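You operate a simulated robot arm through the tools that you are given. There is no shell and no other tool. Be economical: measure what you need, move in short steps, check, and stop when the job is done.

Carry out the task below with a simulated two-armed robot. There is one attempt and no reset: what you move stays moved.

Task
Pick up the pen with one hand, pass it to the other hand and put it on the top of the side table. Close the fittings drawer. Close the corner door. Push the cases drawer shut. Take the blue brush and put it on the red bat. Take the tank water jug and leave it on the top of the side table. Take the white vial and put it on top of the white candle. Open the kit drawer. Do these in any order. Set down upright: tank water jug, white vial.

It is judged by the outcome, as a careful person would: the job done as asked, and still so three seconds after it is handed in. It fails if anything else is knocked over, pushed out of place, dropped, spilled or broken.

Robot
Two 7-joint arms with fingered hands on one trunk, on a base that drives. Base frame: it is fixed to the floor where the robot stands at the start and does not move with it; the origin is under the middle of the robot, x ahead of it, y to its left, z up; the surface under the hand at the start is at about z = 860. Units: mm, rad, N and s.
The left shoulder is at the start at [63, 125, 1075], the right one opposite. With the tool pointing down near the work surface each hand reaches from about 460 to 860 mm from the robot's upright axis, wherever it stands, measured 20 degrees to its own side. Places, roughly: blue brush (12x5x7 cm) [-200, -2400, 900]; cases drawer [200, -2300, 500]; corner door [300, -1800, 1000]; fittings drawer [300, -800, 700]; kit drawer [400, 400, 700]; pen (3x3x12 cm) [500, 200, 900]; red bat (15x26x3 cm) [0, -2500, 900]; tank water jug [-1250, -500, 250]; top of the side table [-1500, -700, 800]; white candle (5x5x10 cm) [-300, -2400, 900]; white vial (4x4x9 cm) [-500, -2400, 900]. Payload 4 kg a hand.
The tool frame of a hand sits at the grasp point between the pads (the TCP): z along the fingers, y along the line on which they close. The tips reach 29 mm beyond it. Largest opening 100 mm; the body of the gripper starts 34 mm behind the TCP. The gripper is a hand of 5 fingers: y runs from the thumb to the fingers, the wrist lies at [-15, -105, -177] in the tool frame.
Orientation is told as [roll, pitch, yaw] about the base's x, y, z axes, in that order, counted from this pose: with the fingers straight down and the wrist toward the robot, the tool's x, y and z point along [0, 1, 0], [1, 0, 0] and [0, 0, -1] of the base frame.

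Tools
- The arms move only by the tool move_arm. It takes "left_increments", "right_increments" or both (then of equal length, played together; a hand with none holds still); each is a list of rows, each an object of numbers (a shift or turn left out is 0): "dx", "dy", "dz": the shift along the base's x, y, z in cm; "ax", "ay", "az": the turn, a rotation vector about the base's x, y, z in degrees. In form: [{"dx": .., "dy": .., "dz": .., "ax": .., "ay": .., "az": ..}, ...]. A call has 1 to 12 rows; each row shifts and turns the commanded pose from where the row before left it. A row lasts 0.2 s, in which the tool goes at most 50 mm and 0.15 rad; a call with a longer step from one row to the next is refused whole. Where a pose cannot be reached the arm comes as near as it can. A force on the tool above 40 N (or 10 N above the force at the start of the call, whichever is more), or a blocked arm, ends the call early, and 0.2 s more pass. In this call time passes only in rows, and 0.2 s behind the last. It gives the time, the measured TCP pose, the force on the tool (base axes), the opening and the grip force at its end, in the units of the frame above (readings bear some noise), with the torque about the TCP (base axes, N m) and any sound that the robot's microphone picked up.
- Cameras (640 x 400 px; columns grow to the right, rows downward): "scene" is now at [181.7, 5, 1213.6]; the picture's right is [-0.04, -1.00, -0.00], its down [-0.47, 0.02, -0.88] and it looks along [0.88, -0.03, -0.47] (base axes); focal length 214 px, centre (320, 200). "left" rides on the left gripper at [-66, -86, -121] in its tool frame; the picture's right is [-0.76, -0.31, 0.58], its down [0.59, -0.70, 0.40] and it looks along [0.28, 0.64, 0.71] (tool axes); focal length 247 px, centre (320, 200). "right" rides on the right gripper at [65, -86, -121] in its tool frame; the picture's right is [-0.76, 0.31, -0.58], its down [-0.59, -0.70, 0.40] and it looks along [-0.28, 0.64, 0.71] (tool axes); focal length 247 px, centre (320, 200). There is no depth. A picture from a camera that has moved, and an enlarged one, comes with that camera's place and axes in the base frame and with its lens. The place of the scene camera against the robot may be out by one fixed shift of up to 18 mm in any direction.
- snapshot(camera): a new picture of that camera. It takes no simulated time.
- move_column(by): slides the trunk up (or, below 0, down) by that many mm; the arms and the scene camera ride with it, the base frame stays. It gives what a move gives, with no picture.
- base_move(legs): drives the robot by 1 to 6 legs, each [ahead, turn to the left] in mm and rad, along the robot's own axes; the way and the turn of a leg run together, so that a leg with both is an arc; at most 1500 mm and 3.142 rad a leg. The arms and the cameras ride along, it lands a little off, and it stops where it bumps. It gives what a move gives.
- curl_fingers(index, middle, ring, little, thumb_bend, thumb_turn, hand): sets how far each is bent, from 0 (flat) to 100 (curled in); at 30 the hand is open as for a grip, at 70 the pads meet at the TCP. One left out holds its place. A second passes; each finger stops where it meets its share of the squeeze, and holds until it gets a number again. It is the only way to open and close the hand. It gives what a move gives, with no picture; readings hold the bend of each and the force on index, middle, ring, little, thumb and palm. thumb_turn goes from beside the hand (0) to across from the fingers (100), as for a grip.
- pan_tilt(pan, tilt): turns the head with the scene camera to pan (to the left, within 1.396 rad either way) and tilt (down, from -0.506 to 1.204), counted from straight ahead of the robot. It gives what a move gives.
- close_up(camera, box): a new picture of the part [left, top, right, bottom] of that camera's present view, enlarged. It takes no simulated time.
- sign_off(): hands the job in; it is judged then, once.

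Work in short steps. Places have to be worked out from the pictures, the camera data and where the tool is seen: move nearer, look again, correct. Check each grasp and each placing, and mend what went wrong. You have 196 turns and 192 pictures in all, those below and enlarged ones among them. Open the grippers and draw the arms clear of the work before you hand the job in, unless the task says otherwise; then end with one line.

The tools are called after "Request:" by a JSON object that holds its "name" and its "arguments". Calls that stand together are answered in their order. move_arm: Moves the arms, as the interface text tells. Its arguments: {"type":"object","properties":{"left_increments":{"type":"array"},"right_increments":{"type":"array"}},"required":[]} The other tools are called the same way: move_column (by) slides the trunk up or down; curl_fingers (index, middle, ring, little, thumb_bend, thumb_turn, hand) moves the fingers one by one; base_move (legs) drives the base; pan_tilt (pan, tilt) turns the head that bears the scene camera; snapshot (camera) takes a picture; close_up (camera, box) takes an enlarged picture of a part of a camera's view; sign_off () hands the job in.

At the start:

```text
time_s: 0.0
left_eef_pos: [498.3, -72.4, 1199.4]
left_ee_rot: [-0.001, 0.0, 0.0]
left_force: [-0.4, 0.3, 0.7]
left_moment: [0.01, -0.02, 0.02]
left_grip_width: 99.6
left_grasp_force: 0.0
left_shape: jaw
left_bend: [30.0, 30.0, 30.0, 30.0, 30.0, 98.0]
left_finger forces: [0.0, 0.0, 0.0, 0.0, 0.0, 0.1]
right_eef_pos: [421.6, -459.4, 1183.0]
right_ee_rot: [-0.001, 0.0, 0.0]
right_force: [0.1, 0.1, 0.2]
right_moment: [0.01, -0.01, 0.04]
right_grip_width: 99.8
right_grasp_force: 0.0
right_shape: jaw
right_bend: [30.0, 30.0, 30.0, 30.0, 30.0, 98.0]
right_finger forces: [0.1, 0.1, 0.0, 0.0, 0.0, 0.0]
trunk travel left (down, up): [-275.0, 472.0]
robot x, y, heading: [-1.7, 2.4, -0.004]
head pan, tilt: [-0.037, 0.492]
```

scene: 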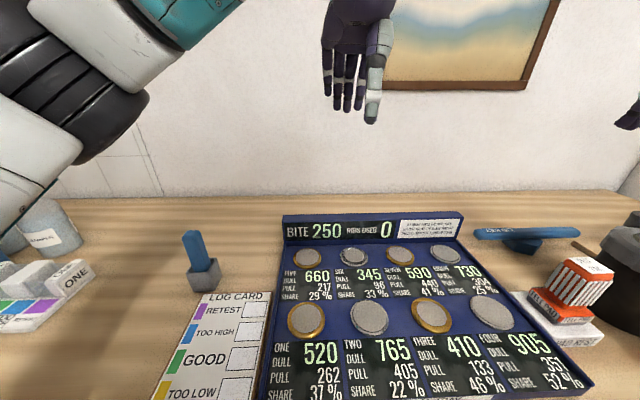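
right: 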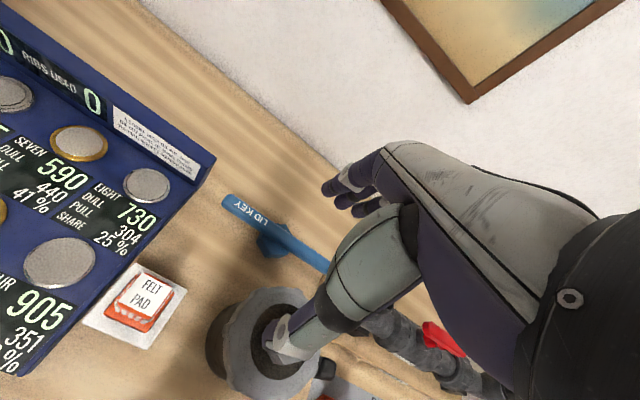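
left: 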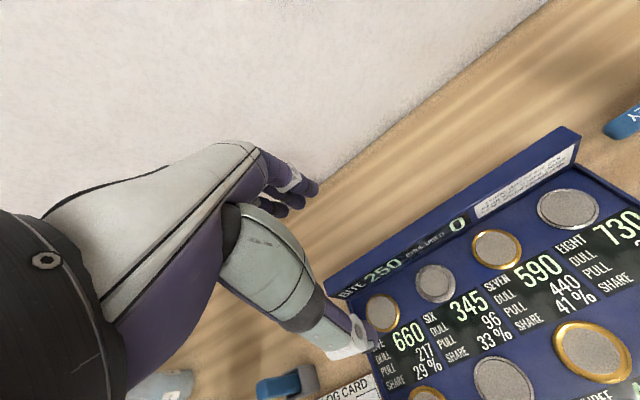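

I'll look around from the starting place first, beginning with the pen and kit drawer on the left.

Request:
{"name": "close_up", "arguments": {"camera": "scene", "box": [120, 200, 280, 300]}}

Request:
{"name": "pan_tilt", "arguments": {"pan": -1.3, "tilt": 0.5}}

Request:
{"name": "snapshot", "arguments": {"camera": "scene"}}

Request:
{"name": "pan_tilt", "arguments": {"pan": 0.9, "tilt": 0.8}}

Request:
{"name": "snapshot", "arguments": {"camera": "scene"}}

Request:
{"name": "pan_tilt", "arguments": {"pan": 0.3, "tilt": 1.2}}

Request:
{"name": "snapshot", "arguments": {"camera": "scene"}}

```text
4.00 times, centred on (200, 250) of scene
camera zoom: at [181.7, 5.0, 1213.6], right [-0.04, -1.0, 0.0], down [-0.47, 0.02, -0.88], along [0.88, -0.03, -0.47], focal length 858 px, centre (800, 0)
```

zoom: 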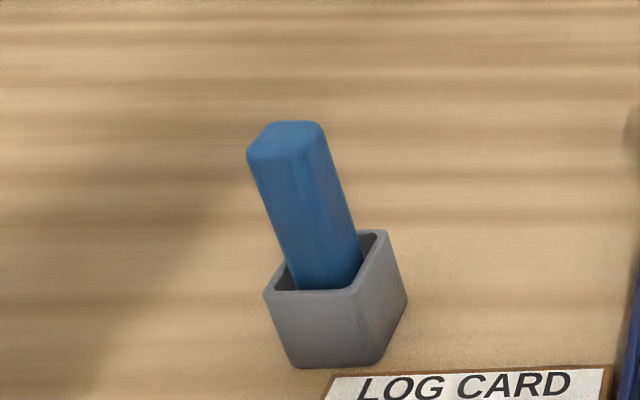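

```text
time_s: 1.4
left_eef_pos: [497.6, -72.6, 1200.8]
left_ee_rot: [-0.002, 0.0, -0.001]
left_force: [-0.4, -0.5, 0.6]
left_moment: [0.0, -0.02, 0.0]
left_grip_width: 100.1
left_grasp_force: 0.1
left_shape: jaw
left_bend: [30.0, 30.0, 30.0, 30.0, 30.0, 98.0]
left_finger forces: [0.0, 0.0, 0.0, 0.0, 0.1, 0.1]
right_eef_pos: [422.8, -460.6, 1183.0]
right_ee_rot: [-0.002, 0.0, 0.0]
right_force: [-0.1, -0.3, 0.7]
right_moment: [-0.02, 0.01, 0.04]
right_grip_width: 99.9
right_grasp_force: 0.1
right_shape: jaw
right_bend: [30.0, 30.0, 30.0, 30.0, 30.0, 98.0]
right_finger forces: [0.1, 0.0, 0.1, 0.1, 0.0, 0.0]
trunk travel left (down, up): [-275.0, 472.0]
robot x, y, heading: [-3.6, -0.8, -0.002]
head pan, tilt: [-1.3, 0.499]
```

```text
187 pictures are left
camera scene: at [115.0, -79.3, 1213.0], right [-0.96, -0.27, 0.0], down [-0.13, 0.46, -0.88], along [0.23, -0.85, -0.48], focal length 214 px, centre (320, 200)
```

scene: 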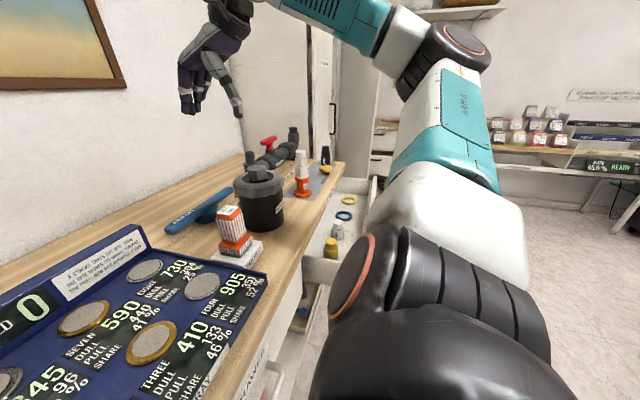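

```text
time_s: 3.5
left_eef_pos: [497.5, -74.7, 1199.8]
left_ee_rot: [0.001, -0.001, 0.0]
left_force: [0.8, 0.4, -1.0]
left_moment: [-0.03, -0.01, 0.01]
left_grip_width: 99.8
left_grasp_force: 0.1
left_shape: jaw
left_bend: [30.0, 30.0, 30.0, 30.0, 30.0, 98.0]
left_finger forces: [0.0, 0.0, 0.1, 0.1, 0.1, 0.0]
right_eef_pos: [422.3, -459.9, 1181.7]
right_ee_rot: [-0.002, 0.0, 0.0]
right_force: [0.1, 0.3, 0.0]
right_moment: [0.03, -0.01, 0.04]
right_grip_width: 99.7
right_grasp_force: 0.0
right_shape: jaw
right_bend: [30.0, 30.0, 30.0, 30.0, 30.0, 98.0]
right_finger forces: [0.0, 0.0, 0.0, 0.1, 0.0, 0.0]
trunk travel left (down, up): [-275.0, 472.0]
robot x, y, heading: [0.1, -1.1, 0.004]
head pan, tilt: [0.901, 0.799]
```

```text
186 pictures are left
camera scene: at [140.7, 71.5, 1187.1], right [0.78, -0.62, 0.0], down [-0.45, -0.56, -0.7], along [0.43, 0.55, -0.72], focal length 214 px, centre (320, 200)
```

scene: 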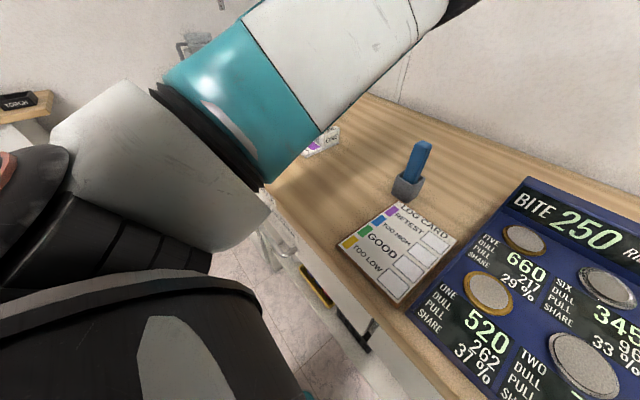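

```text
time_s: 4.5
left_eef_pos: [498.5, -74.2, 1197.8]
left_ee_rot: [0.0, 0.001, 0.0]
left_force: [-0.2, 0.6, 0.7]
left_moment: [0.03, -0.01, 0.01]
left_grip_width: 99.6
left_grasp_force: 0.0
left_shape: jaw
left_bend: [30.0, 30.0, 30.0, 30.0, 30.0, 98.0]
left_finger forces: [0.0, 0.0, 0.0, 0.1, 0.0, 0.1]
right_eef_pos: [422.5, -459.9, 1182.6]
right_ee_rot: [0.0, 0.0, -0.001]
right_force: [0.7, -0.8, 0.0]
right_moment: [0.01, 0.01, 0.05]
right_grip_width: 99.7
right_grasp_force: 0.0
right_shape: jaw
right_bend: [30.0, 30.0, 30.0, 30.0, 30.0, 98.0]
right_finger forces: [0.2, 0.0, 0.0, 0.1, 0.0, 0.0]
trunk travel left (down, up): [-275.0, 472.0]
robot x, y, heading: [-5.4, 2.8, -0.005]
head pan, tilt: [0.3, 1.201]
```

```text
185 pictures are left
camera scene: at [144.0, 24.9, 1159.4], right [0.3, -0.95, 0.0], down [-0.89, -0.28, -0.36], along [0.35, 0.11, -0.93], focal length 214 px, centre (320, 200)
```

scene: 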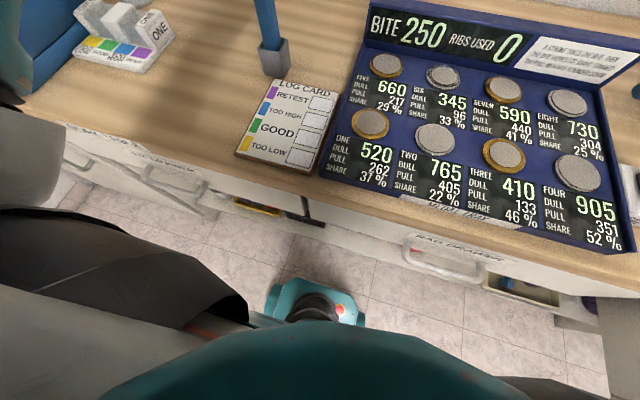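

The pen stands upright in a holder at about [497, 226], its top near z 975. I move the open left hand over it and look from there with the head turned.

Request:
{"name": "move_arm", "arguments": {"left_increments": [{"dy": 4.3}, {"dy": 4.3}, {"dy": 4.3}, {"dy": 4.3}, {"dy": 4.3}, {"dy": 4.3, "dz": -2}, {"dy": 4, "dz": -3}, {"dz": -4.5}, {"dz": -4.5}]}}

Request:
{"name": "pan_tilt", "arguments": {"pan": 0.4, "tilt": 0.6}}

Request:
{"name": "snapshot", "arguments": {"camera": "scene"}}

Request:
{"name": "snapshot", "arguments": {"camera": "left"}}

```text
time_s: 6.5
left_eef_pos: [495.1, 226.5, 1061.4]
left_ee_rot: [-0.002, -0.002, 0.0]
left_force: [-0.3, 0.7, -0.7]
left_moment: [0.01, -0.03, 0.0]
left_grip_width: 99.7
left_grasp_force: 0.0
left_shape: jaw
left_bend: [30.0, 30.0, 30.0, 30.0, 30.0, 98.0]
left_finger forces: [0.0, 0.0, 0.0, 0.0, 0.0, 0.1]
right_eef_pos: [422.0, -459.8, 1182.5]
right_ee_rot: [-0.002, 0.0, 0.0]
right_force: [0.8, -0.1, 0.3]
right_moment: [0.05, -0.01, 0.0]
right_grip_width: 99.6
right_grasp_force: 0.1
right_shape: jaw
right_bend: [30.0, 30.0, 30.0, 30.0, 30.0, 98.0]
right_finger forces: [0.0, 0.0, 0.0, 0.0, 0.0, 0.0]
trunk travel left (down, up): [-275.0, 472.0]
robot x, y, heading: [2.0, -2.2, -0.0]
head pan, tilt: [0.3, 1.201]
```

```text
time_s: 7.5
left_eef_pos: [495.9, 224.6, 1061.8]
left_ee_rot: [0.0, 0.0, 0.0]
left_force: [0.4, 0.2, 0.1]
left_moment: [0.03, -0.04, 0.01]
left_grip_width: 99.8
left_grasp_force: 0.0
left_shape: jaw
left_bend: [30.0, 30.0, 30.0, 30.0, 30.0, 98.0]
left_finger forces: [0.0, 0.1, 0.1, 0.0, 0.0, 0.1]
right_eef_pos: [421.9, -460.3, 1183.0]
right_ee_rot: [-0.003, -0.001, 0.0]
right_force: [-0.5, -0.5, 0.2]
right_moment: [0.01, -0.01, -0.02]
right_grip_width: 99.6
right_grasp_force: 0.0
right_shape: jaw
right_bend: [30.0, 30.0, 30.0, 30.0, 30.0, 98.0]
right_finger forces: [0.1, 0.0, 0.1, 0.0, 0.1, 0.0]
trunk travel left (down, up): [-275.0, 472.0]
robot x, y, heading: [-2.5, 1.0, -0.002]
head pan, tilt: [0.4, 0.6]
```

```text
184 pictures are left
camera scene: at [172.0, 42.9, 1203.9], right [0.39, -0.92, 0.0], down [-0.52, -0.22, -0.82], along [0.76, 0.32, -0.57], focal length 214 px, centre (320, 200)
```

scene: 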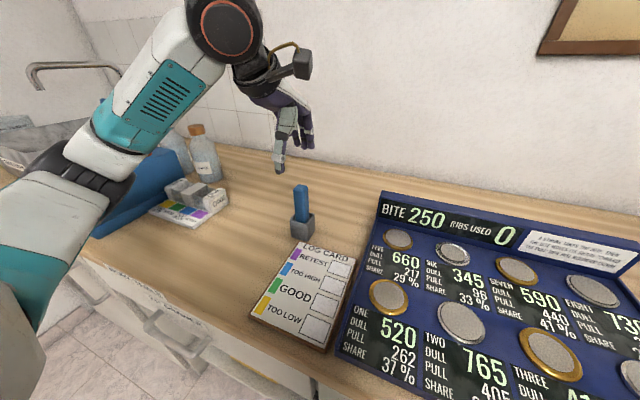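

```text
183 pictures are left
camera left: at [410.0, 161.9, 1182.5], right [-0.31, -0.76, -0.58], down [-0.7, 0.59, -0.4], along [0.64, 0.28, -0.71], focal length 247 px, centre (320, 200)
```

left: 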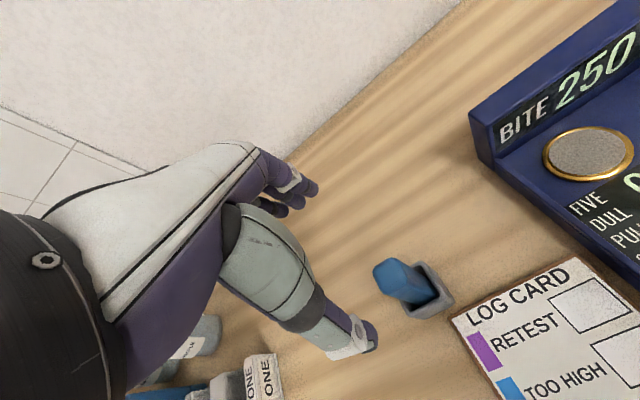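

Hand camera puts the pen top near [479, 211]; the scene camera seems biased by about a centimetre. I correct and lower a little.

Request:
{"name": "move_arm", "arguments": {"left_increments": [{"dx": -1.7, "dy": -1.5}, {"dz": -2.5}]}}

Request:
{"name": "snapshot", "arguments": {"camera": "left"}}

Request:
{"name": "close_up", "arguments": {"camera": "scene", "box": [220, 80, 380, 240]}}

```text
time_s: 8.1
left_eef_pos: [478.5, 211.1, 1035.1]
left_ee_rot: [0.0, -0.001, 0.001]
left_force: [-0.4, 0.5, 0.2]
left_moment: [0.02, 0.02, -0.01]
left_grip_width: 100.0
left_grasp_force: 0.0
left_shape: jaw
left_bend: [30.0, 30.0, 30.0, 30.0, 30.0, 98.0]
left_finger forces: [0.1, 0.0, 0.0, 0.0, 0.0, 0.0]
right_eef_pos: [420.9, -459.0, 1182.8]
right_ee_rot: [-0.003, -0.001, -0.001]
right_force: [-0.2, 0.4, -0.4]
right_moment: [-0.01, -0.02, 0.0]
right_grip_width: 99.8
right_grasp_force: 0.1
right_shape: jaw
right_bend: [30.0, 30.0, 30.0, 30.0, 30.0, 98.0]
right_finger forces: [0.0, 0.1, 0.1, 0.0, 0.0, 0.0]
trunk travel left (down, up): [-275.0, 472.0]
robot x, y, heading: [-0.4, 0.7, 0.004]
head pan, tilt: [0.4, 0.6]
```

```text
182 pictures are left
camera left: at [393.7, 146.9, 1155.9], right [-0.31, -0.76, -0.58], down [-0.7, 0.59, -0.4], along [0.64, 0.28, -0.71], focal length 247 px, centre (320, 200)
```

left: 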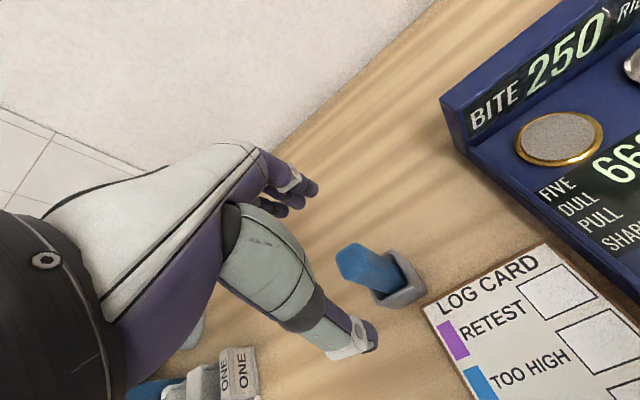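

```text
2.50 times, centred on (300, 160) of scene
camera zoom: at [172.1, 43.2, 1203.9], right [0.39, -0.92, 0.0], down [-0.52, -0.22, -0.82], along [0.76, 0.32, -0.57], focal length 536 px, centre (370, 300)
```

zoom: 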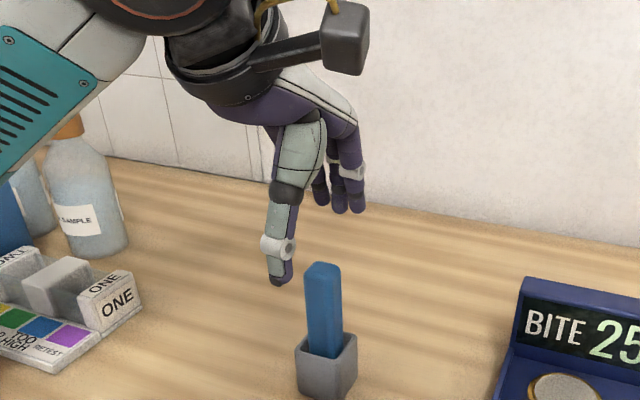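

Two hand views agree on the pen at [478, 208]. I lower over it to about z 953.

Request:
{"name": "move_arm", "arguments": {"left_increments": [{"dy": -0.4, "dz": -3}, {"dz": -3}, {"dz": -2.2}]}}

Request:
{"name": "snapshot", "arguments": {"camera": "left"}}

Request:
{"name": "close_up", "arguments": {"camera": "scene", "box": [220, 80, 380, 240]}}

```text
time_s: 8.9
left_eef_pos: [480.9, 204.7, 951.6]
left_ee_rot: [0.001, 0.0, 0.0]
left_force: [-0.2, 0.2, -0.6]
left_moment: [0.02, -0.01, -0.01]
left_grip_width: 99.6
left_grasp_force: 0.2
left_shape: jaw
left_bend: [30.0, 30.0, 30.0, 30.0, 30.0, 98.0]
left_finger forces: [0.0, 0.1, 0.0, 0.1, 0.1, 0.0]
right_eef_pos: [422.4, -460.0, 1183.2]
right_ee_rot: [-0.002, -0.002, 0.001]
right_force: [0.2, 1.2, -0.3]
right_moment: [0.01, 0.01, 0.0]
right_grip_width: 100.1
right_grasp_force: 0.1
right_shape: jaw
right_bend: [30.0, 30.0, 30.0, 30.0, 30.0, 98.0]
right_finger forces: [0.0, 0.1, 0.0, 0.0, 0.0, 0.0]
trunk travel left (down, up): [-275.0, 472.0]
robot x, y, heading: [0.2, 2.7, -0.0]
head pan, tilt: [0.4, 0.6]
```

```text
180 pictures are left
camera left: at [395.7, 141.0, 1073.2], right [-0.31, -0.76, -0.58], down [-0.7, 0.59, -0.4], along [0.64, 0.28, -0.71], focal length 247 px, centre (320, 200)
```

left: 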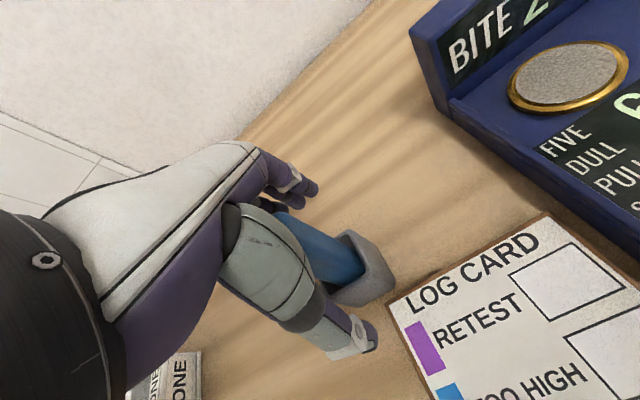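

```text
2.50 times, centred on (300, 160) of scene
camera zoom: at [172.0, 42.9, 1203.9], right [0.39, -0.92, 0.0], down [-0.52, -0.22, -0.82], along [0.76, 0.32, -0.57], focal length 536 px, centre (370, 300)
```

zoom: 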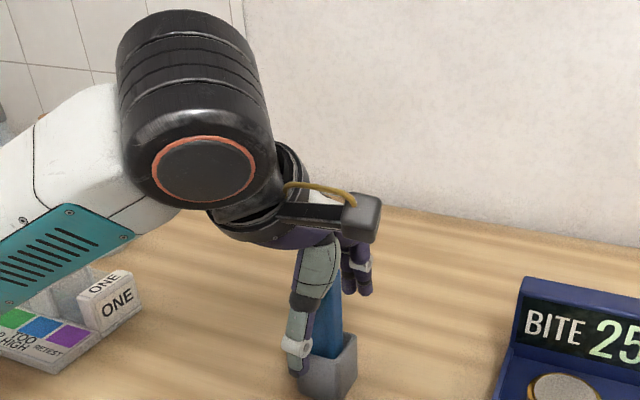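

The pen is between thumb and fingers. I close the left hand.

Request:
{"name": "curl_fingers", "arguments": {"hand": "left", "index": 70, "middle": 70, "ring": 70, "little": 70, "thumb_bend": 70}}

Request:
{"name": "snapshot", "arguments": {"camera": "left"}}

```text
time_s: 9.9
left_eef_pos: [480.8, 204.3, 952.3]
left_ee_rot: [0.0, -0.001, -0.001]
left_force: [0.4, -0.2, 0.4]
left_moment: [-0.04, -0.02, -0.04]
left_grip_width: 20.9
left_grasp_force: 7.6
left_shape: fingers
left_bend: [64.0, 67.0, 70.0, 70.0, 63.0, 96.0]
left_finger forces: [4.1, 2.9, 0.1, 0.1, 7.6, 0.1]
right_eef_pos: [421.0, -459.8, 1183.2]
right_ee_rot: [-0.003, 0.001, -0.001]
right_force: [-0.4, -0.1, 0.4]
right_moment: [-0.01, -0.01, 0.01]
right_grip_width: 99.9
right_grasp_force: 0.0
right_shape: jaw
right_bend: [30.0, 30.0, 30.0, 30.0, 30.0, 98.0]
right_finger forces: [0.0, 0.0, 0.0, 0.0, 0.0, 0.1]
trunk travel left (down, up): [-275.0, 472.0]
robot x, y, heading: [-1.1, 0.9, -0.004]
head pan, tilt: [0.4, 0.6]
```

```text
178 pictures are left
camera left: at [395.7, 141.1, 1073.4], right [-0.31, -0.76, -0.58], down [-0.7, 0.59, -0.4], along [0.64, 0.28, -0.71], focal length 247 px, centre (320, 200)
```

left: 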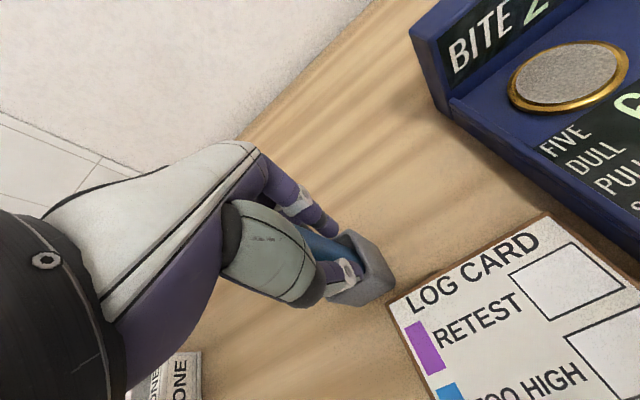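

The pen is gripped by index, middle and thumb (7.6 N). I lift straight up.

Request:
{"name": "move_arm", "arguments": {"left_increments": [{"dz": 2}, {"dz": 3}, {"dz": 4}, {"dz": 4}, {"dz": 4}]}}

Request:
{"name": "snapshot", "arguments": {"camera": "left"}}

Request:
{"name": "snapshot", "arguments": {"camera": "scene"}}

```text
time_s: 11.1
left_eef_pos: [480.3, 204.5, 1121.2]
left_ee_rot: [0.0, 0.002, 0.0]
left_force: [-0.4, -0.3, -0.3]
left_moment: [-0.02, 0.02, 0.0]
left_grip_width: 15.6
left_grasp_force: 6.0
left_shape: fingers
left_bend: [67.0, 67.0, 70.0, 70.0, 65.0, 96.0]
left_finger forces: [2.5, 4.2, 0.1, 0.1, 6.0, 0.0]
right_eef_pos: [422.1, -460.1, 1183.9]
right_ee_rot: [-0.003, 0.001, 0.0]
right_force: [0.0, -0.2, 0.3]
right_moment: [-0.01, -0.02, 0.01]
right_grip_width: 99.9
right_grasp_force: 0.1
right_shape: jaw
right_bend: [30.0, 30.0, 30.0, 30.0, 30.0, 98.0]
right_finger forces: [0.1, 0.1, 0.0, 0.0, 0.0, 0.0]
trunk travel left (down, up): [-275.0, 472.0]
robot x, y, heading: [0.1, 3.9, -0.001]
head pan, tilt: [0.4, 0.6]
```

```text
177 pictures are left
camera left: at [394.7, 140.8, 1242.6], right [-0.31, -0.76, -0.58], down [-0.7, 0.59, -0.4], along [0.64, 0.28, -0.71], focal length 247 px, centre (320, 200)
```

left: 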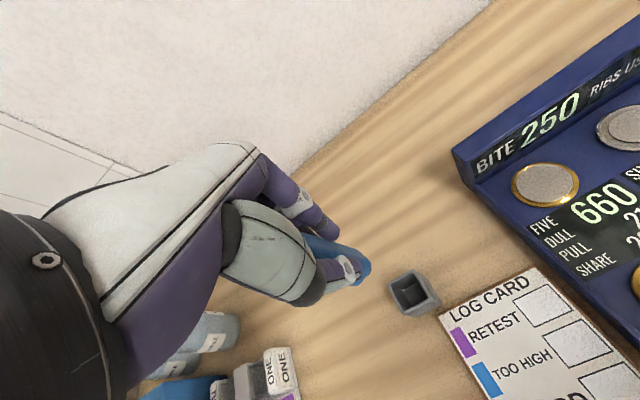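

```text
176 pictures are left
camera scene: at [171.7, 42.6, 1204.0], right [0.39, -0.92, 0.0], down [-0.52, -0.22, -0.83], along [0.76, 0.32, -0.56], focal length 214 px, centre (320, 200)
```

scene: 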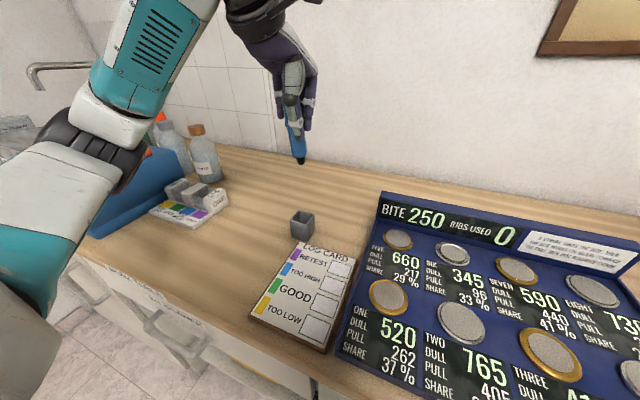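

Pen is out, tip downward. I take a closer look at how it sits in the hand.

Request:
{"name": "close_up", "arguments": {"camera": "scene", "box": [240, 20, 360, 180]}}

Request:
{"name": "close_up", "arguments": {"camera": "left", "box": [240, 170, 440, 330]}}

```text
2.50 times, centred on (300, 100) of scene
camera zoom: at [171.7, 42.6, 1204.0], right [0.39, -0.92, 0.0], down [-0.52, -0.22, -0.83], along [0.76, 0.32, -0.56], focal length 536 px, centre (370, 450)
```

zoom: 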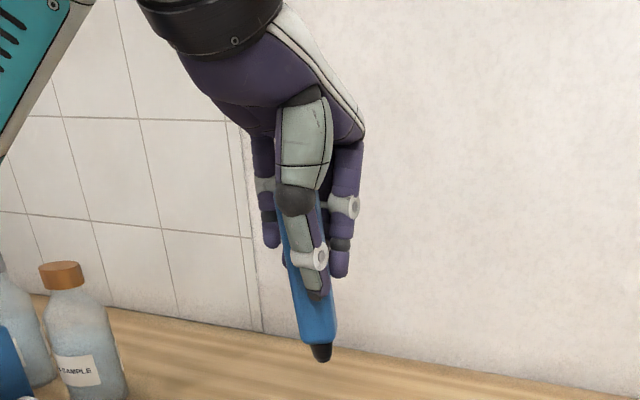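

```text
2.50 times, centred on (340, 250) of left
camera zoom: at [394.7, 140.8, 1242.6], right [-0.31, -0.76, -0.58], down [-0.7, 0.59, -0.4], along [0.64, 0.28, -0.71], focal length 617 px, centre (270, 75)
```

zoom: 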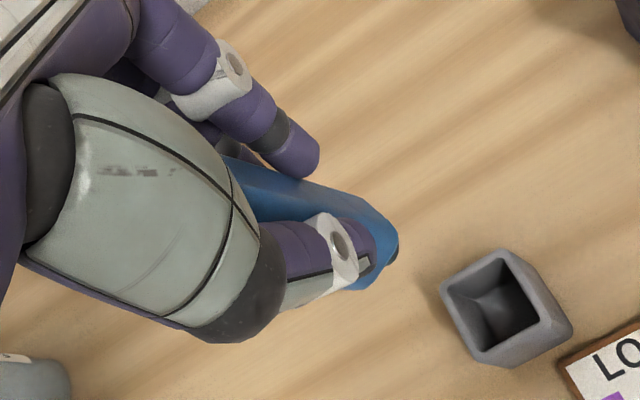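

The tip sticks out about 45 mm beyond the fingertips, enough for a face-to-face handover. I turn the left hand so its fingers point to the right (−y), bringing it toward the middle.

Request:
{"name": "move_arm", "arguments": {"left_increments": [{"ax": -8.2, "dy": -1.2}, {"ax": -8.2, "dy": -1.2}, {"ax": -8.2, "dy": -1.2}, {"ax": -8.2, "dy": -1.2}, {"ax": -8.2, "dy": -1.2}, {"ax": -8.2, "dy": -1.2}, {"ax": -8.2, "dy": -1.2}, {"ax": -8.2, "dy": -1.2}, {"ax": -8.2, "dy": -1.2}, {"ax": -8.2, "dy": -1.2}, {"ax": -8, "dy": -1.2}], "right_increments": [{"ax": 8.2, "dx": 0.5}, {"ax": 8.2, "dx": 0.5}, {"ax": 8.2, "dx": 0.5}, {"ax": 8.2, "dx": 0.5}, {"ax": 8.2, "dx": 0.5}, {"ax": 8.2, "dx": 0.5}, {"ax": 8.2, "dx": 0.5}, {"ax": 8.2, "dx": 0.5}, {"ax": 8.2, "dx": 0.5}, {"ax": 8.2, "dx": 0.5}, {"ax": 8, "dx": 0.5}]}}

Request:
{"name": "pan_tilt", "arguments": {"pan": 0, "tilt": 0.5}}

Request:
{"name": "snapshot", "arguments": {"camera": "scene"}}

```text
time_s: 13.7
left_eef_pos: [475.2, 85.3, 1175.1]
left_ee_rot: [-1.462, -0.151, 0.074]
left_force: [0.1, -0.9, -0.2]
left_moment: [0.0, 0.02, -0.03]
left_grip_width: 15.0
left_grasp_force: 6.4
left_shape: fingers
left_bend: [67.0, 67.0, 70.0, 70.0, 65.0, 96.0]
left_finger forces: [2.5, 4.5, 0.0, 0.0, 5.9, 0.0]
right_eef_pos: [476.0, -474.6, 1176.1]
right_ee_rot: [1.587, -0.002, -0.001]
right_force: [0.2, 0.3, -0.6]
right_moment: [0.0, -0.05, 0.01]
right_grip_width: 99.9
right_grasp_force: 0.1
right_shape: jaw
right_bend: [30.0, 30.0, 30.0, 30.0, 30.0, 98.0]
right_finger forces: [0.0, 0.0, 0.0, 0.0, 0.0, 0.1]
trunk travel left (down, up): [-275.0, 472.0]
robot x, y, heading: [1.4, 1.8, 0.006]
head pan, tilt: [0.4, 0.6]
stopped in row 11 (left hand): the arm was blocked; the commanded pose is now the measured one
```

```text
time_s: 14.6
left_eef_pos: [475.3, 85.7, 1174.4]
left_ee_rot: [-1.467, -0.148, 0.072]
left_force: [-0.1, 0.9, -1.0]
left_moment: [0.02, 0.02, 0.01]
left_grip_width: 15.2
left_grasp_force: 6.7
left_shape: fingers
left_bend: [67.0, 67.0, 70.0, 70.0, 65.0, 96.0]
left_finger forces: [2.6, 4.6, 0.0, 0.1, 5.9, 0.0]
right_eef_pos: [475.0, -474.0, 1180.8]
right_ee_rot: [1.584, -0.002, -0.001]
right_force: [-0.3, 0.0, -0.8]
right_moment: [0.01, -0.02, 0.0]
right_grip_width: 99.8
right_grasp_force: 0.1
right_shape: jaw
right_bend: [30.0, 30.0, 30.0, 30.0, 30.0, 98.0]
right_finger forces: [0.1, 0.0, 0.0, 0.1, 0.1, 0.0]
trunk travel left (down, up): [-275.0, 472.0]
robot x, y, heading: [2.6, 1.0, 0.001]
head pan, tilt: [0.0, 0.499]
```

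```text
173 pictures are left
camera scene: at [178.1, -8.4, 1214.5], right [0.0, -1.0, -0.01], down [-0.47, 0.01, -0.88], along [0.88, 0.01, -0.47], focal length 214 px, centre (320, 200)
```

scene: 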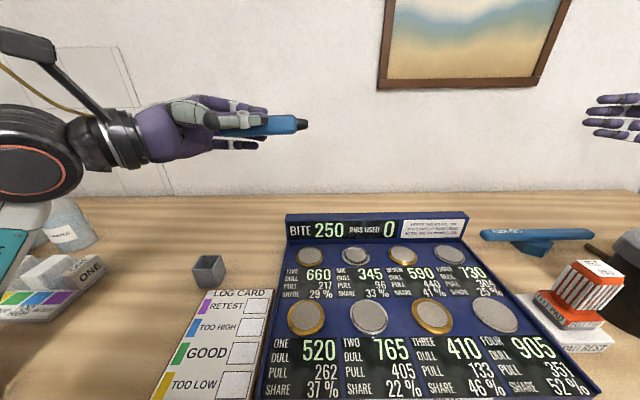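

The left hand stopped slightly short of its turn but the pen points along −y, its tip at about [481, 13, 1168]. I bring the open right hand in line, stopping short.

Request:
{"name": "move_arm", "arguments": {"right_increments": [{"dy": 4.5}, {"dy": 4.5}, {"dy": 4.5}, {"dy": 4.5}, {"dy": 4.5}, {"dy": 4.5}, {"dy": 4.5, "dz": -1.2}, {"dy": 4.5}, {"dy": 3, "dx": 0.5}]}}

Request:
{"name": "snapshot", "arguments": {"camera": "scene"}}

Request:
{"name": "snapshot", "arguments": {"camera": "right"}}

```text
time_s: 16.6
left_eef_pos: [474.4, 85.9, 1174.9]
left_ee_rot: [-1.467, -0.148, 0.073]
left_force: [-0.1, -1.1, -0.9]
left_moment: [0.01, -0.03, -0.05]
left_grip_width: 15.0
left_grasp_force: 6.2
left_shape: fingers
left_bend: [67.0, 67.0, 70.0, 70.0, 65.0, 96.0]
left_finger forces: [2.4, 4.5, 0.0, 0.1, 5.7, 0.1]
right_eef_pos: [478.5, -82.2, 1174.3]
right_ee_rot: [1.585, -0.005, -0.001]
right_force: [0.7, -0.1, -0.7]
right_moment: [-0.01, 0.04, -0.02]
right_grip_width: 99.8
right_grasp_force: 0.0
right_shape: jaw
right_bend: [30.0, 30.0, 30.0, 30.0, 30.0, 98.0]
right_finger forces: [0.0, 0.0, 0.0, 0.1, 0.0, 0.1]
trunk travel left (down, up): [-275.0, 472.0]
robot x, y, heading: [3.8, 1.2, -0.002]
head pan, tilt: [0.0, 0.499]
```

```text
172 pictures are left
camera scene: at [176.9, -7.4, 1214.6], right [0.0, -1.0, -0.01], down [-0.47, 0.01, -0.88], along [0.88, 0.01, -0.47], focal length 214 px, centre (320, 200)
```

scene: 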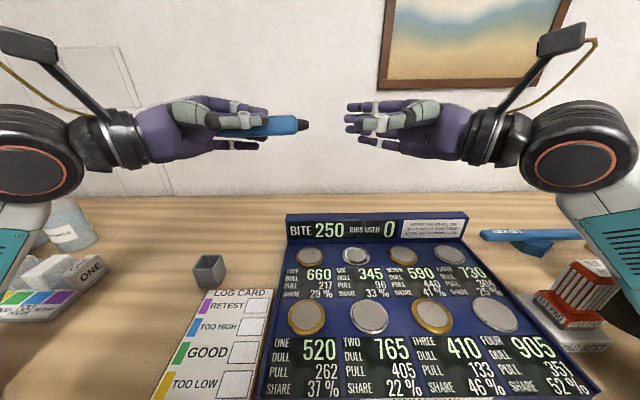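

```text
171 pictures are left
camera right: at [393.7, -205.1, 1238.8], right [0.31, -0.57, -0.76], down [-0.7, 0.41, -0.59], along [0.64, 0.72, -0.27], focal length 247 px, centre (320, 200)
```

right: 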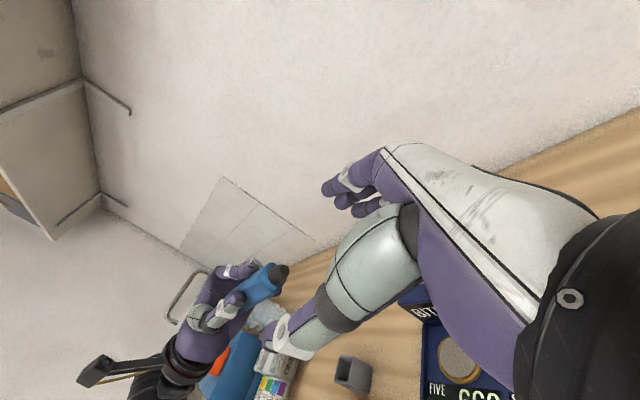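

Both cameras put the pen tip at about [483, 13, 1165]. I advance the right hand around it so its TCP sits just behind the tip, leaving a gap between fingertips.

Request:
{"name": "move_arm", "arguments": {"right_increments": [{"dy": 3.5, "dz": -0.7, "dx": 0.4}, {"dy": 3.5}, {"dy": 3}]}}

Request:
{"name": "close_up", "arguments": {"camera": "scene", "box": [160, 60, 480, 200]}}

Request:
{"name": "close_up", "arguments": {"camera": "right", "box": [160, 150, 440, 400]}}

```text
time_s: 17.5
left_eef_pos: [447.8, 40.4, 1173.5]
left_ee_rot: [-1.479, -0.152, 0.054]
left_force: [1.8, -0.5, -0.3]
left_moment: [0.06, 0.03, -0.07]
left_grip_width: 12.8
left_grasp_force: 6.2
left_shape: fingers
left_bend: [68.0, 66.0, 70.0, 70.0, 66.0, 96.0]
left_finger forces: [2.0, 4.5, 0.0, 0.1, 5.4, 0.1]
right_eef_pos: [452.4, -29.0, 1179.9]
right_ee_rot: [1.566, -0.029, -0.018]
right_force: [-2.5, 0.9, -0.5]
right_moment: [0.02, 0.01, -0.06]
right_grip_width: 100.0
right_grasp_force: 0.1
right_shape: jaw
right_bend: [30.0, 30.0, 30.0, 30.0, 30.0, 97.0]
right_finger forces: [0.1, 0.0, 0.0, 0.0, 0.1, 0.0]
trunk travel left (down, up): [-275.0, 472.0]
robot x, y, heading: [-11.6, -152.6, -0.136]
head pan, tilt: [0.0, 0.499]
stopped in row 3 (left hand): the arm was blocked; the commanded pose is now the measured one
```

```text
2.00 times, centred on (320, 130) of scene
camera zoom: at [135.9, -146.1, 1220.0], right [-0.13, -0.99, 0.02], down [-0.45, 0.05, -0.89], along [0.88, -0.13, -0.45], focal length 429 px, centre (320, 340)
```

zoom: 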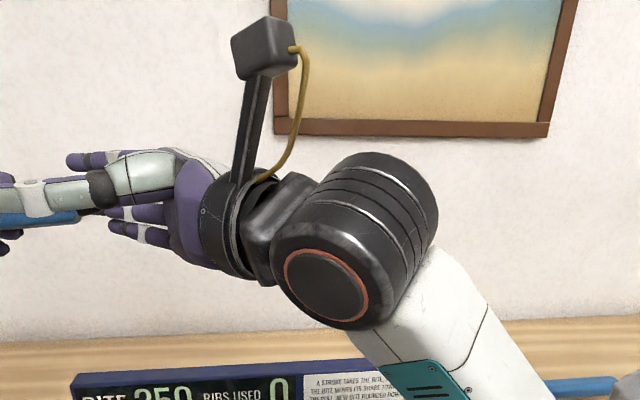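

```text
1.60 times, centred on (300, 275) of right
camera zoom: at [364.6, -149.8, 1243.3], right [0.32, -0.59, -0.75], down [-0.68, 0.41, -0.61], along [0.66, 0.7, -0.27], focal length 395 px, centre (352, 80)
```

zoom: 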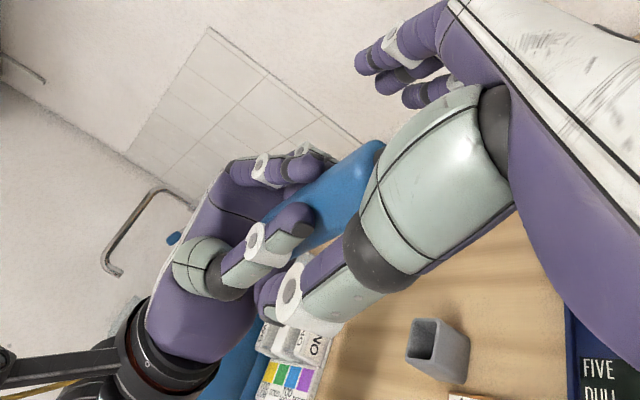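

The base has shifted about 150 mm to the right and turned a little, so something pushed. I look at the whole scene before anything else.

Request:
{"name": "snapshot", "arguments": {"camera": "scene"}}

Request:
{"name": "pan_tilt", "arguments": {"pan": -0.7, "tilt": 0.8}}

Request:
{"name": "snapshot", "arguments": {"camera": "scene"}}

Request:
{"name": "pan_tilt", "arguments": {"pan": 0.9, "tilt": 0.9}}

Request:
{"name": "snapshot", "arguments": {"camera": "scene"}}

```text
168 pictures are left
camera scene: at [135.9, -146.1, 1220.0], right [-0.13, -0.99, 0.02], down [-0.45, 0.05, -0.89], along [0.88, -0.13, -0.45], focal length 214 px, centre (320, 200)
```

scene: 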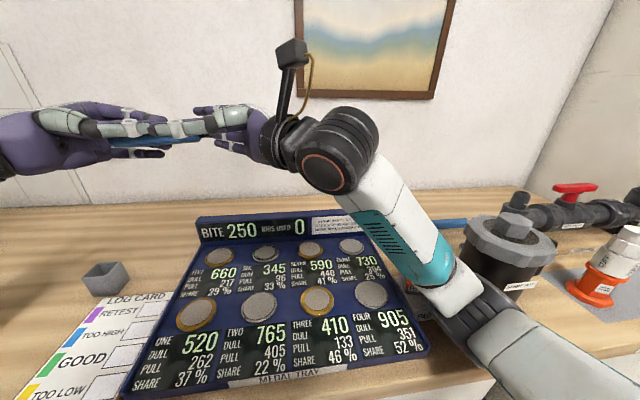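

```text
time_s: 18.6
left_eef_pos: [470.7, 12.7, 1181.3]
left_ee_rot: [-1.48, -0.174, 0.017]
left_force: [-2.2, 0.8, -1.4]
left_moment: [-0.03, -0.01, 0.08]
left_grip_width: 12.6
left_grasp_force: 5.8
left_shape: fingers
left_bend: [68.0, 66.0, 70.0, 70.0, 66.0, 96.0]
left_finger forces: [1.9, 4.4, 0.1, 0.1, 5.2, 0.1]
right_eef_pos: [483.2, -73.7, 1176.7]
right_ee_rot: [1.569, -0.028, -0.088]
right_force: [-1.4, 1.5, -0.2]
right_moment: [0.03, 0.01, -0.06]
right_grip_width: 99.9
right_grasp_force: 0.0
right_shape: jaw
right_bend: [30.0, 30.0, 30.0, 30.0, 30.0, 98.0]
right_finger forces: [0.1, 0.0, 0.1, 0.0, 0.0, 0.0]
trunk travel left (down, up): [-275.0, 472.0]
robot x, y, heading: [-12.3, -156.9, -0.143]
head pan, tilt: [-0.7, 0.799]
```

```text
167 pictures are left
camera scene: at [110.3, -184.1, 1197.7], right [-0.75, -0.67, 0.01], down [-0.46, 0.51, -0.72], along [0.48, -0.54, -0.69], focal length 214 px, centre (320, 200)
```

scene: 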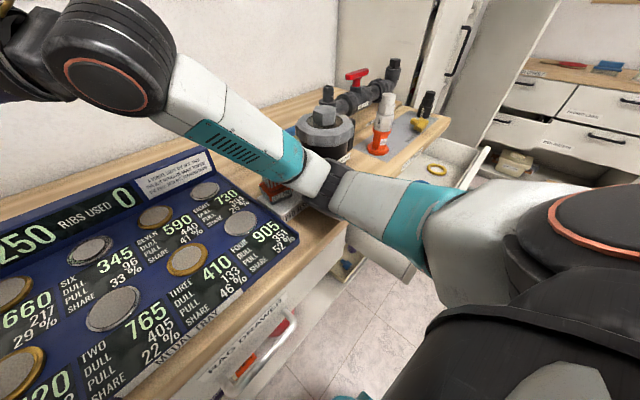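

```text
time_s: 20.3
left_eef_pos: [456.5, 17.7, 1177.3]
left_ee_rot: [-1.476, -0.168, 0.029]
left_force: [-0.5, -0.4, -0.1]
left_moment: [0.03, 0.01, -0.02]
left_grip_width: 12.6
left_grasp_force: 5.2
left_shape: fingers
left_bend: [68.0, 66.0, 70.0, 70.0, 66.0, 96.0]
left_finger forces: [1.8, 4.3, 0.1, 0.0, 5.1, 0.0]
right_eef_pos: [466.3, -54.6, 1168.1]
right_ee_rot: [1.566, -0.012, -0.052]
right_force: [0.3, -0.2, 0.2]
right_moment: [0.0, 0.02, 0.03]
right_grip_width: 100.0
right_grasp_force: 0.0
right_shape: jaw
right_bend: [30.0, 30.0, 30.0, 30.0, 30.0, 98.0]
right_finger forces: [0.0, 0.0, 0.1, 0.1, 0.0, 0.0]
trunk travel left (down, up): [-275.0, 472.0]
robot x, y, heading: [-20.3, -272.9, -0.085]
head pan, tilt: [0.901, 0.901]
```

```text
166 pictures are left
camera scene: at [85.5, -192.8, 1184.7], right [0.73, -0.68, 0.04], down [-0.51, -0.58, -0.63], along [0.45, 0.44, -0.78], focal length 214 px, centre (320, 200)
```

scene: 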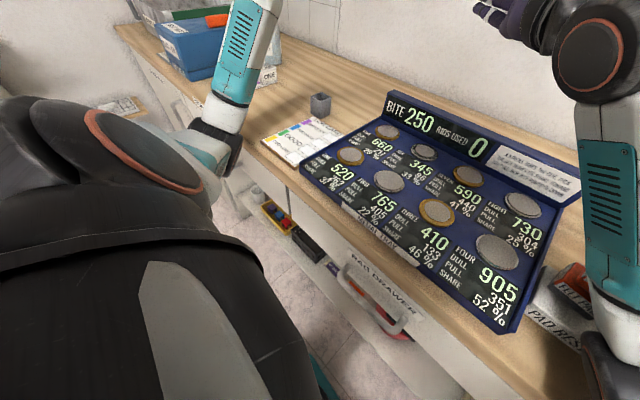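

The right elbow is low, by the felt pads at the desk edge, and appears to be what pushed the base. I raise the trunk to free it.

Request:
{"name": "move_column", "arguments": {"by": 150}}

Request:
{"name": "pan_tilt", "arguments": {"pan": -0.3, "tilt": 0.9}}

Request:
{"name": "snapshot", "arguments": {"camera": "scene"}}

```text
time_s: 20.6
left_eef_pos: [478.9, 49.3, 1176.4]
left_ee_rot: [-1.476, -0.153, 0.032]
left_force: [-3.2, -0.7, 2.0]
left_moment: [0.13, 0.05, 0.33]
left_grip_width: 9.3
left_grasp_force: 5.3
left_shape: fingers
left_bend: [70.0, 65.0, 70.0, 70.0, 67.0, 96.0]
left_finger forces: [0.5, 5.1, 0.1, 0.0, 5.0, 0.1]
right_eef_pos: [476.7, -18.9, 1178.6]
right_ee_rot: [1.58, -0.009, -0.041]
right_force: [-4.2, 1.4, 6.4]
right_moment: [-0.58, 0.34, -0.4]
right_grip_width: 99.9
right_grasp_force: 0.1
right_shape: jaw
right_bend: [30.0, 30.0, 30.0, 30.0, 30.0, 98.0]
right_finger forces: [0.1, 0.0, 0.1, 0.0, 0.0, 0.0]
trunk travel left (down, up): [-277.0, 470.0]
robot x, y, heading: [-19.6, -278.5, -0.08]
head pan, tilt: [0.901, 0.901]
stopped: the arm was blocked; the commanded pose is now the measured one
```

```text
time_s: 22.0
left_eef_pos: [472.4, -10.7, 1177.4]
left_ee_rot: [-1.454, -0.156, 0.02]
left_force: [0.1, -0.2, -0.5]
left_moment: [0.0, -0.01, 0.02]
left_grip_width: 9.5
left_grasp_force: 5.5
left_shape: fingers
left_bend: [70.0, 65.0, 70.0, 70.0, 67.0, 96.0]
left_finger forces: [0.5, 4.9, 0.0, 0.1, 5.0, 0.1]
right_eef_pos: [479.1, -82.5, 1174.6]
right_ee_rot: [1.587, -0.008, -0.055]
right_force: [-0.1, 0.6, -0.2]
right_moment: [-0.02, -0.01, -0.01]
right_grip_width: 99.7
right_grasp_force: 0.1
right_shape: jaw
right_bend: [30.0, 30.0, 30.0, 30.0, 30.0, 98.0]
right_finger forces: [0.0, 0.0, 0.0, 0.0, 0.0, 0.0]
trunk travel left (down, up): [-277.0, 470.0]
robot x, y, heading: [-18.3, -287.1, -0.087]
head pan, tilt: [-0.3, 0.901]
```

```text
165 pictures are left
camera scene: at [108.2, -298.4, 1188.9], right [-0.38, -0.93, 0.0], down [-0.71, 0.29, -0.65], along [0.6, -0.25, -0.76], focal length 214 px, centre (320, 200)
```

scene: 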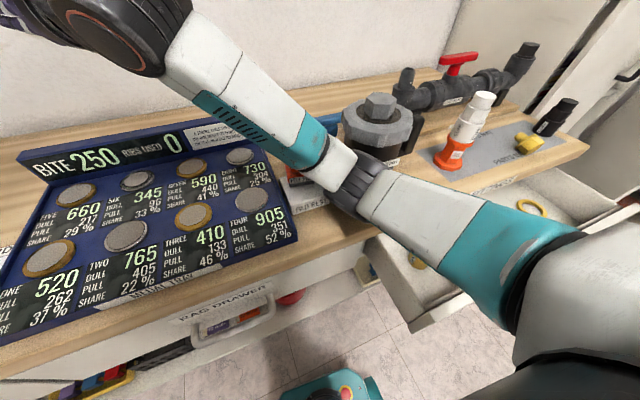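

The trunk move was blocked too, and the pen grip has loosened a bit, so the hands are probably touching. I withdraw the right hand along −y and look.

Request:
{"name": "move_arm", "arguments": {"right_increments": [{"dy": -2}, {"dy": -3}, {"dy": -3}, {"dy": -4}]}}

Request:
{"name": "pan_tilt", "arguments": {"pan": 0.4, "tilt": 0.6}}

Request:
{"name": "snapshot", "arguments": {"camera": "scene"}}

Request:
{"name": "snapshot", "arguments": {"camera": "right"}}

```text
time_s: 23.2
left_eef_pos: [495.3, 13.0, 1185.2]
left_ee_rot: [-1.482, -0.195, 0.067]
left_force: [0.6, 1.2, 0.3]
left_moment: [0.04, 0.03, 0.0]
left_grip_width: 9.3
left_grasp_force: 5.3
left_shape: fingers
left_bend: [70.0, 65.0, 70.0, 70.0, 67.0, 96.0]
left_finger forces: [0.4, 5.0, 0.1, 0.1, 4.8, 0.0]
right_eef_pos: [495.0, -205.9, 1238.4]
right_ee_rot: [1.61, -0.164, -0.086]
right_force: [1.0, -1.7, -6.7]
right_moment: [0.47, -0.13, 0.1]
right_grip_width: 100.2
right_grasp_force: 0.0
right_shape: jaw
right_bend: [30.0, 30.0, 30.0, 30.0, 30.0, 98.0]
right_finger forces: [0.0, 0.0, 0.0, 0.1, 0.1, 0.0]
trunk travel left (down, up): [-277.0, 470.0]
robot x, y, heading: [-15.2, -307.7, -0.073]
head pan, tilt: [-0.3, 0.901]
stopped in row 4 (right hand): the arm was blocked; the commanded pose is now the measured one
```

```text
time_s: 24.3
left_eef_pos: [476.3, 11.4, 1215.0]
left_ee_rot: [-1.547, -0.24, 0.078]
left_force: [0.5, -1.2, 0.7]
left_moment: [0.02, 0.01, 0.0]
left_grip_width: 9.1
left_grasp_force: 4.8
left_shape: fingers
left_bend: [70.0, 65.0, 70.0, 70.0, 67.0, 96.0]
left_finger forces: [0.4, 4.9, 0.1, 0.0, 4.7, 0.0]
right_eef_pos: [499.7, -229.1, 1240.0]
right_ee_rot: [1.611, -0.206, -0.142]
right_force: [0.3, -1.0, -1.2]
right_moment: [-0.01, 0.0, 0.03]
right_grip_width: 100.3
right_grasp_force: 0.1
right_shape: jaw
right_bend: [30.0, 30.0, 30.0, 30.0, 30.0, 98.0]
right_finger forces: [0.1, 0.0, 0.0, 0.1, 0.0, 0.1]
trunk travel left (down, up): [-277.0, 470.0]
robot x, y, heading: [-20.8, -312.4, -0.062]
head pan, tilt: [0.4, 0.6]
```

```text
164 pictures are left
camera scene: at [111.0, -164.4, 1219.8], right [0.33, -0.94, 0.1], down [-0.51, -0.26, -0.82], along [0.8, 0.22, -0.56], focal length 214 px, centre (320, 200)
```

scene: 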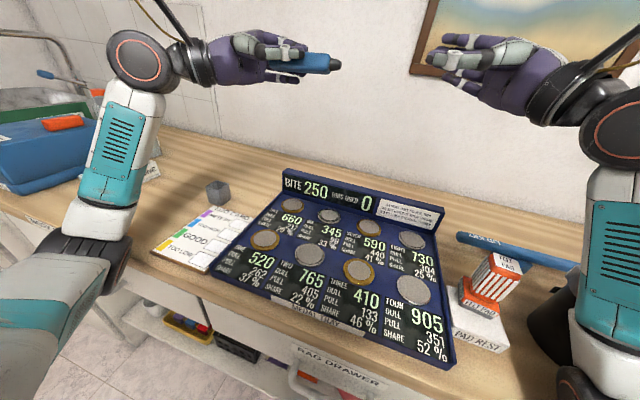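

```text
163 pictures are left
camera right: at [387.3, -339.0, 1283.2], right [0.38, -0.61, -0.7], down [-0.51, 0.5, -0.7], along [0.78, 0.62, -0.12], focal length 247 px, centre (320, 200)
```

right: 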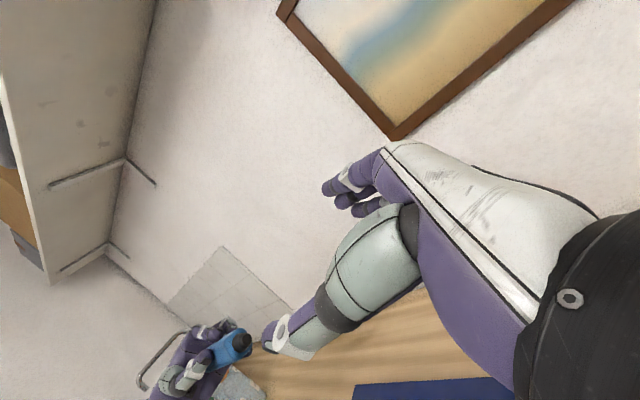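

The camera is rolled, so the robot is leaning left. The right elbow is probably propping on the desk, since the wrists sit low with the hands horizontal. I raise both hands to lift the elbows off.

Request:
{"name": "move_arm", "arguments": {"right_increments": [{"dz": 2.5, "dy": -1}, {"dz": 3, "dy": -1}, {"dz": 3, "dy": -1}, {"dz": 3, "dy": -1}, {"dz": 3, "dy": -1}, {"dz": 3, "dy": -1}], "left_increments": [{"dz": 2}, {"dz": 2.5}, {"dz": 3}, {"dz": 3}, {"dz": 3}, {"dz": 3}]}}

Request:
{"name": "snapshot", "arguments": {"camera": "scene"}}

```text
time_s: 24.6
left_eef_pos: [463.6, -53.3, 1269.2]
left_ee_rot: [-1.615, -0.302, 0.059]
left_force: [-4.1, -2.2, 0.4]
left_moment: [-0.01, 0.1, 0.27]
left_grip_width: 8.8
left_grasp_force: 5.1
left_shape: fingers
left_bend: [70.0, 66.0, 70.0, 70.0, 67.0, 96.0]
left_finger forces: [0.4, 4.8, 0.1, 0.1, 4.9, 0.1]
right_eef_pos: [538.3, -367.6, 1219.5]
right_ee_rot: [1.681, -0.185, -0.325]
right_force: [-1.4, 2.6, 5.8]
right_moment: [-0.33, 0.23, -0.19]
right_grip_width: 100.3
right_grasp_force: 0.1
right_shape: jaw
right_bend: [30.0, 30.0, 30.0, 30.0, 30.0, 98.0]
right_finger forces: [0.0, 0.0, 0.0, 0.0, 0.0, 0.0]
trunk travel left (down, up): [-277.0, 470.0]
robot x, y, heading: [-18.8, -310.8, -0.073]
head pan, tilt: [0.4, 0.6]
stopped in row 1 (left hand): the arm was blocked; the commanded pose is now the measured one
```

```text
162 pictures are left
camera scene: at [96.7, -167.4, 1220.6], right [0.32, -0.94, 0.1], down [-0.49, -0.26, -0.83], along [0.81, 0.21, -0.55], focal length 214 px, centre (320, 200)
```

scene: 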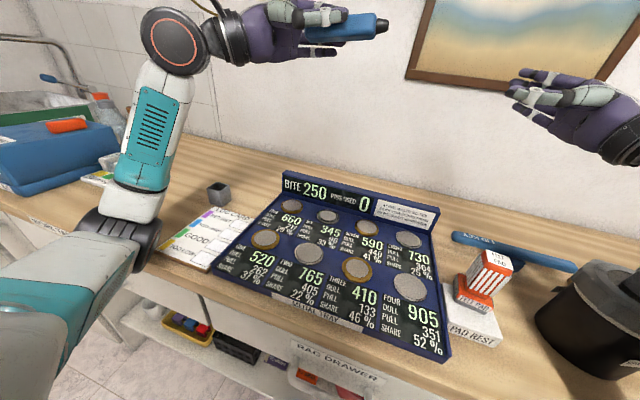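

The robot still leans and the left arm stays blocked near the desk edge. I back the base off a little to free the elbows.

Request:
{"name": "base_move", "arguments": {"legs": [[-120, 0]]}}

Request:
{"name": "snapshot", "arguments": {"camera": "scene"}}

```text
time_s: 25.3
left_eef_pos: [519.5, -227.4, 1254.1]
left_ee_rot: [-1.479, -0.291, 0.014]
left_force: [-1.4, 0.3, -0.6]
left_moment: [-0.01, 0.03, 0.06]
left_grip_width: 8.6
left_grasp_force: 5.0
left_shape: fingers
left_bend: [70.0, 65.0, 70.0, 70.0, 67.0, 96.0]
left_finger forces: [0.3, 4.8, 0.1, 0.0, 4.7, 0.0]
right_eef_pos: [592.2, -562.4, 1138.3]
right_ee_rot: [1.761, -0.087, -0.423]
right_force: [0.0, -0.1, 0.3]
right_moment: [0.02, 0.0, -0.05]
right_grip_width: 100.2
right_grasp_force: 0.1
right_shape: jaw
right_bend: [30.0, 30.0, 30.0, 30.0, 30.0, 98.0]
right_finger forces: [0.1, 0.0, 0.0, 0.0, 0.0, 0.1]
trunk travel left (down, up): [-277.0, 470.0]
robot x, y, heading: [-23.8, -314.4, -0.122]
head pan, tilt: [0.4, 0.6]
stopped in leg 1: the robot was blocked; the commanded pose is now the measured one
```

```text
161 pictures are left
camera scene: at [127.2, -264.1, 1211.8], right [0.28, -0.96, 0.03], down [-0.53, -0.18, -0.83], along [0.8, 0.21, -0.56], focal length 214 px, centre (320, 200)
```

scene: 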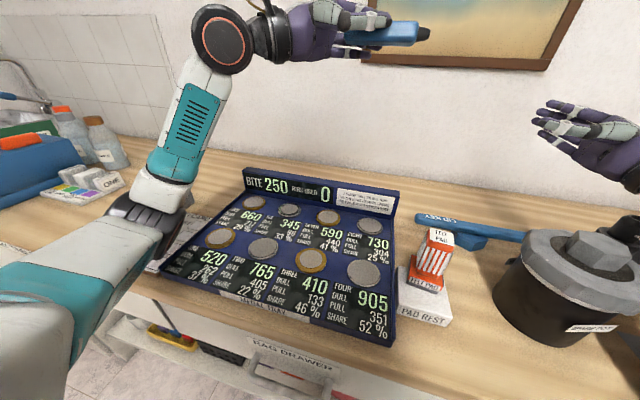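

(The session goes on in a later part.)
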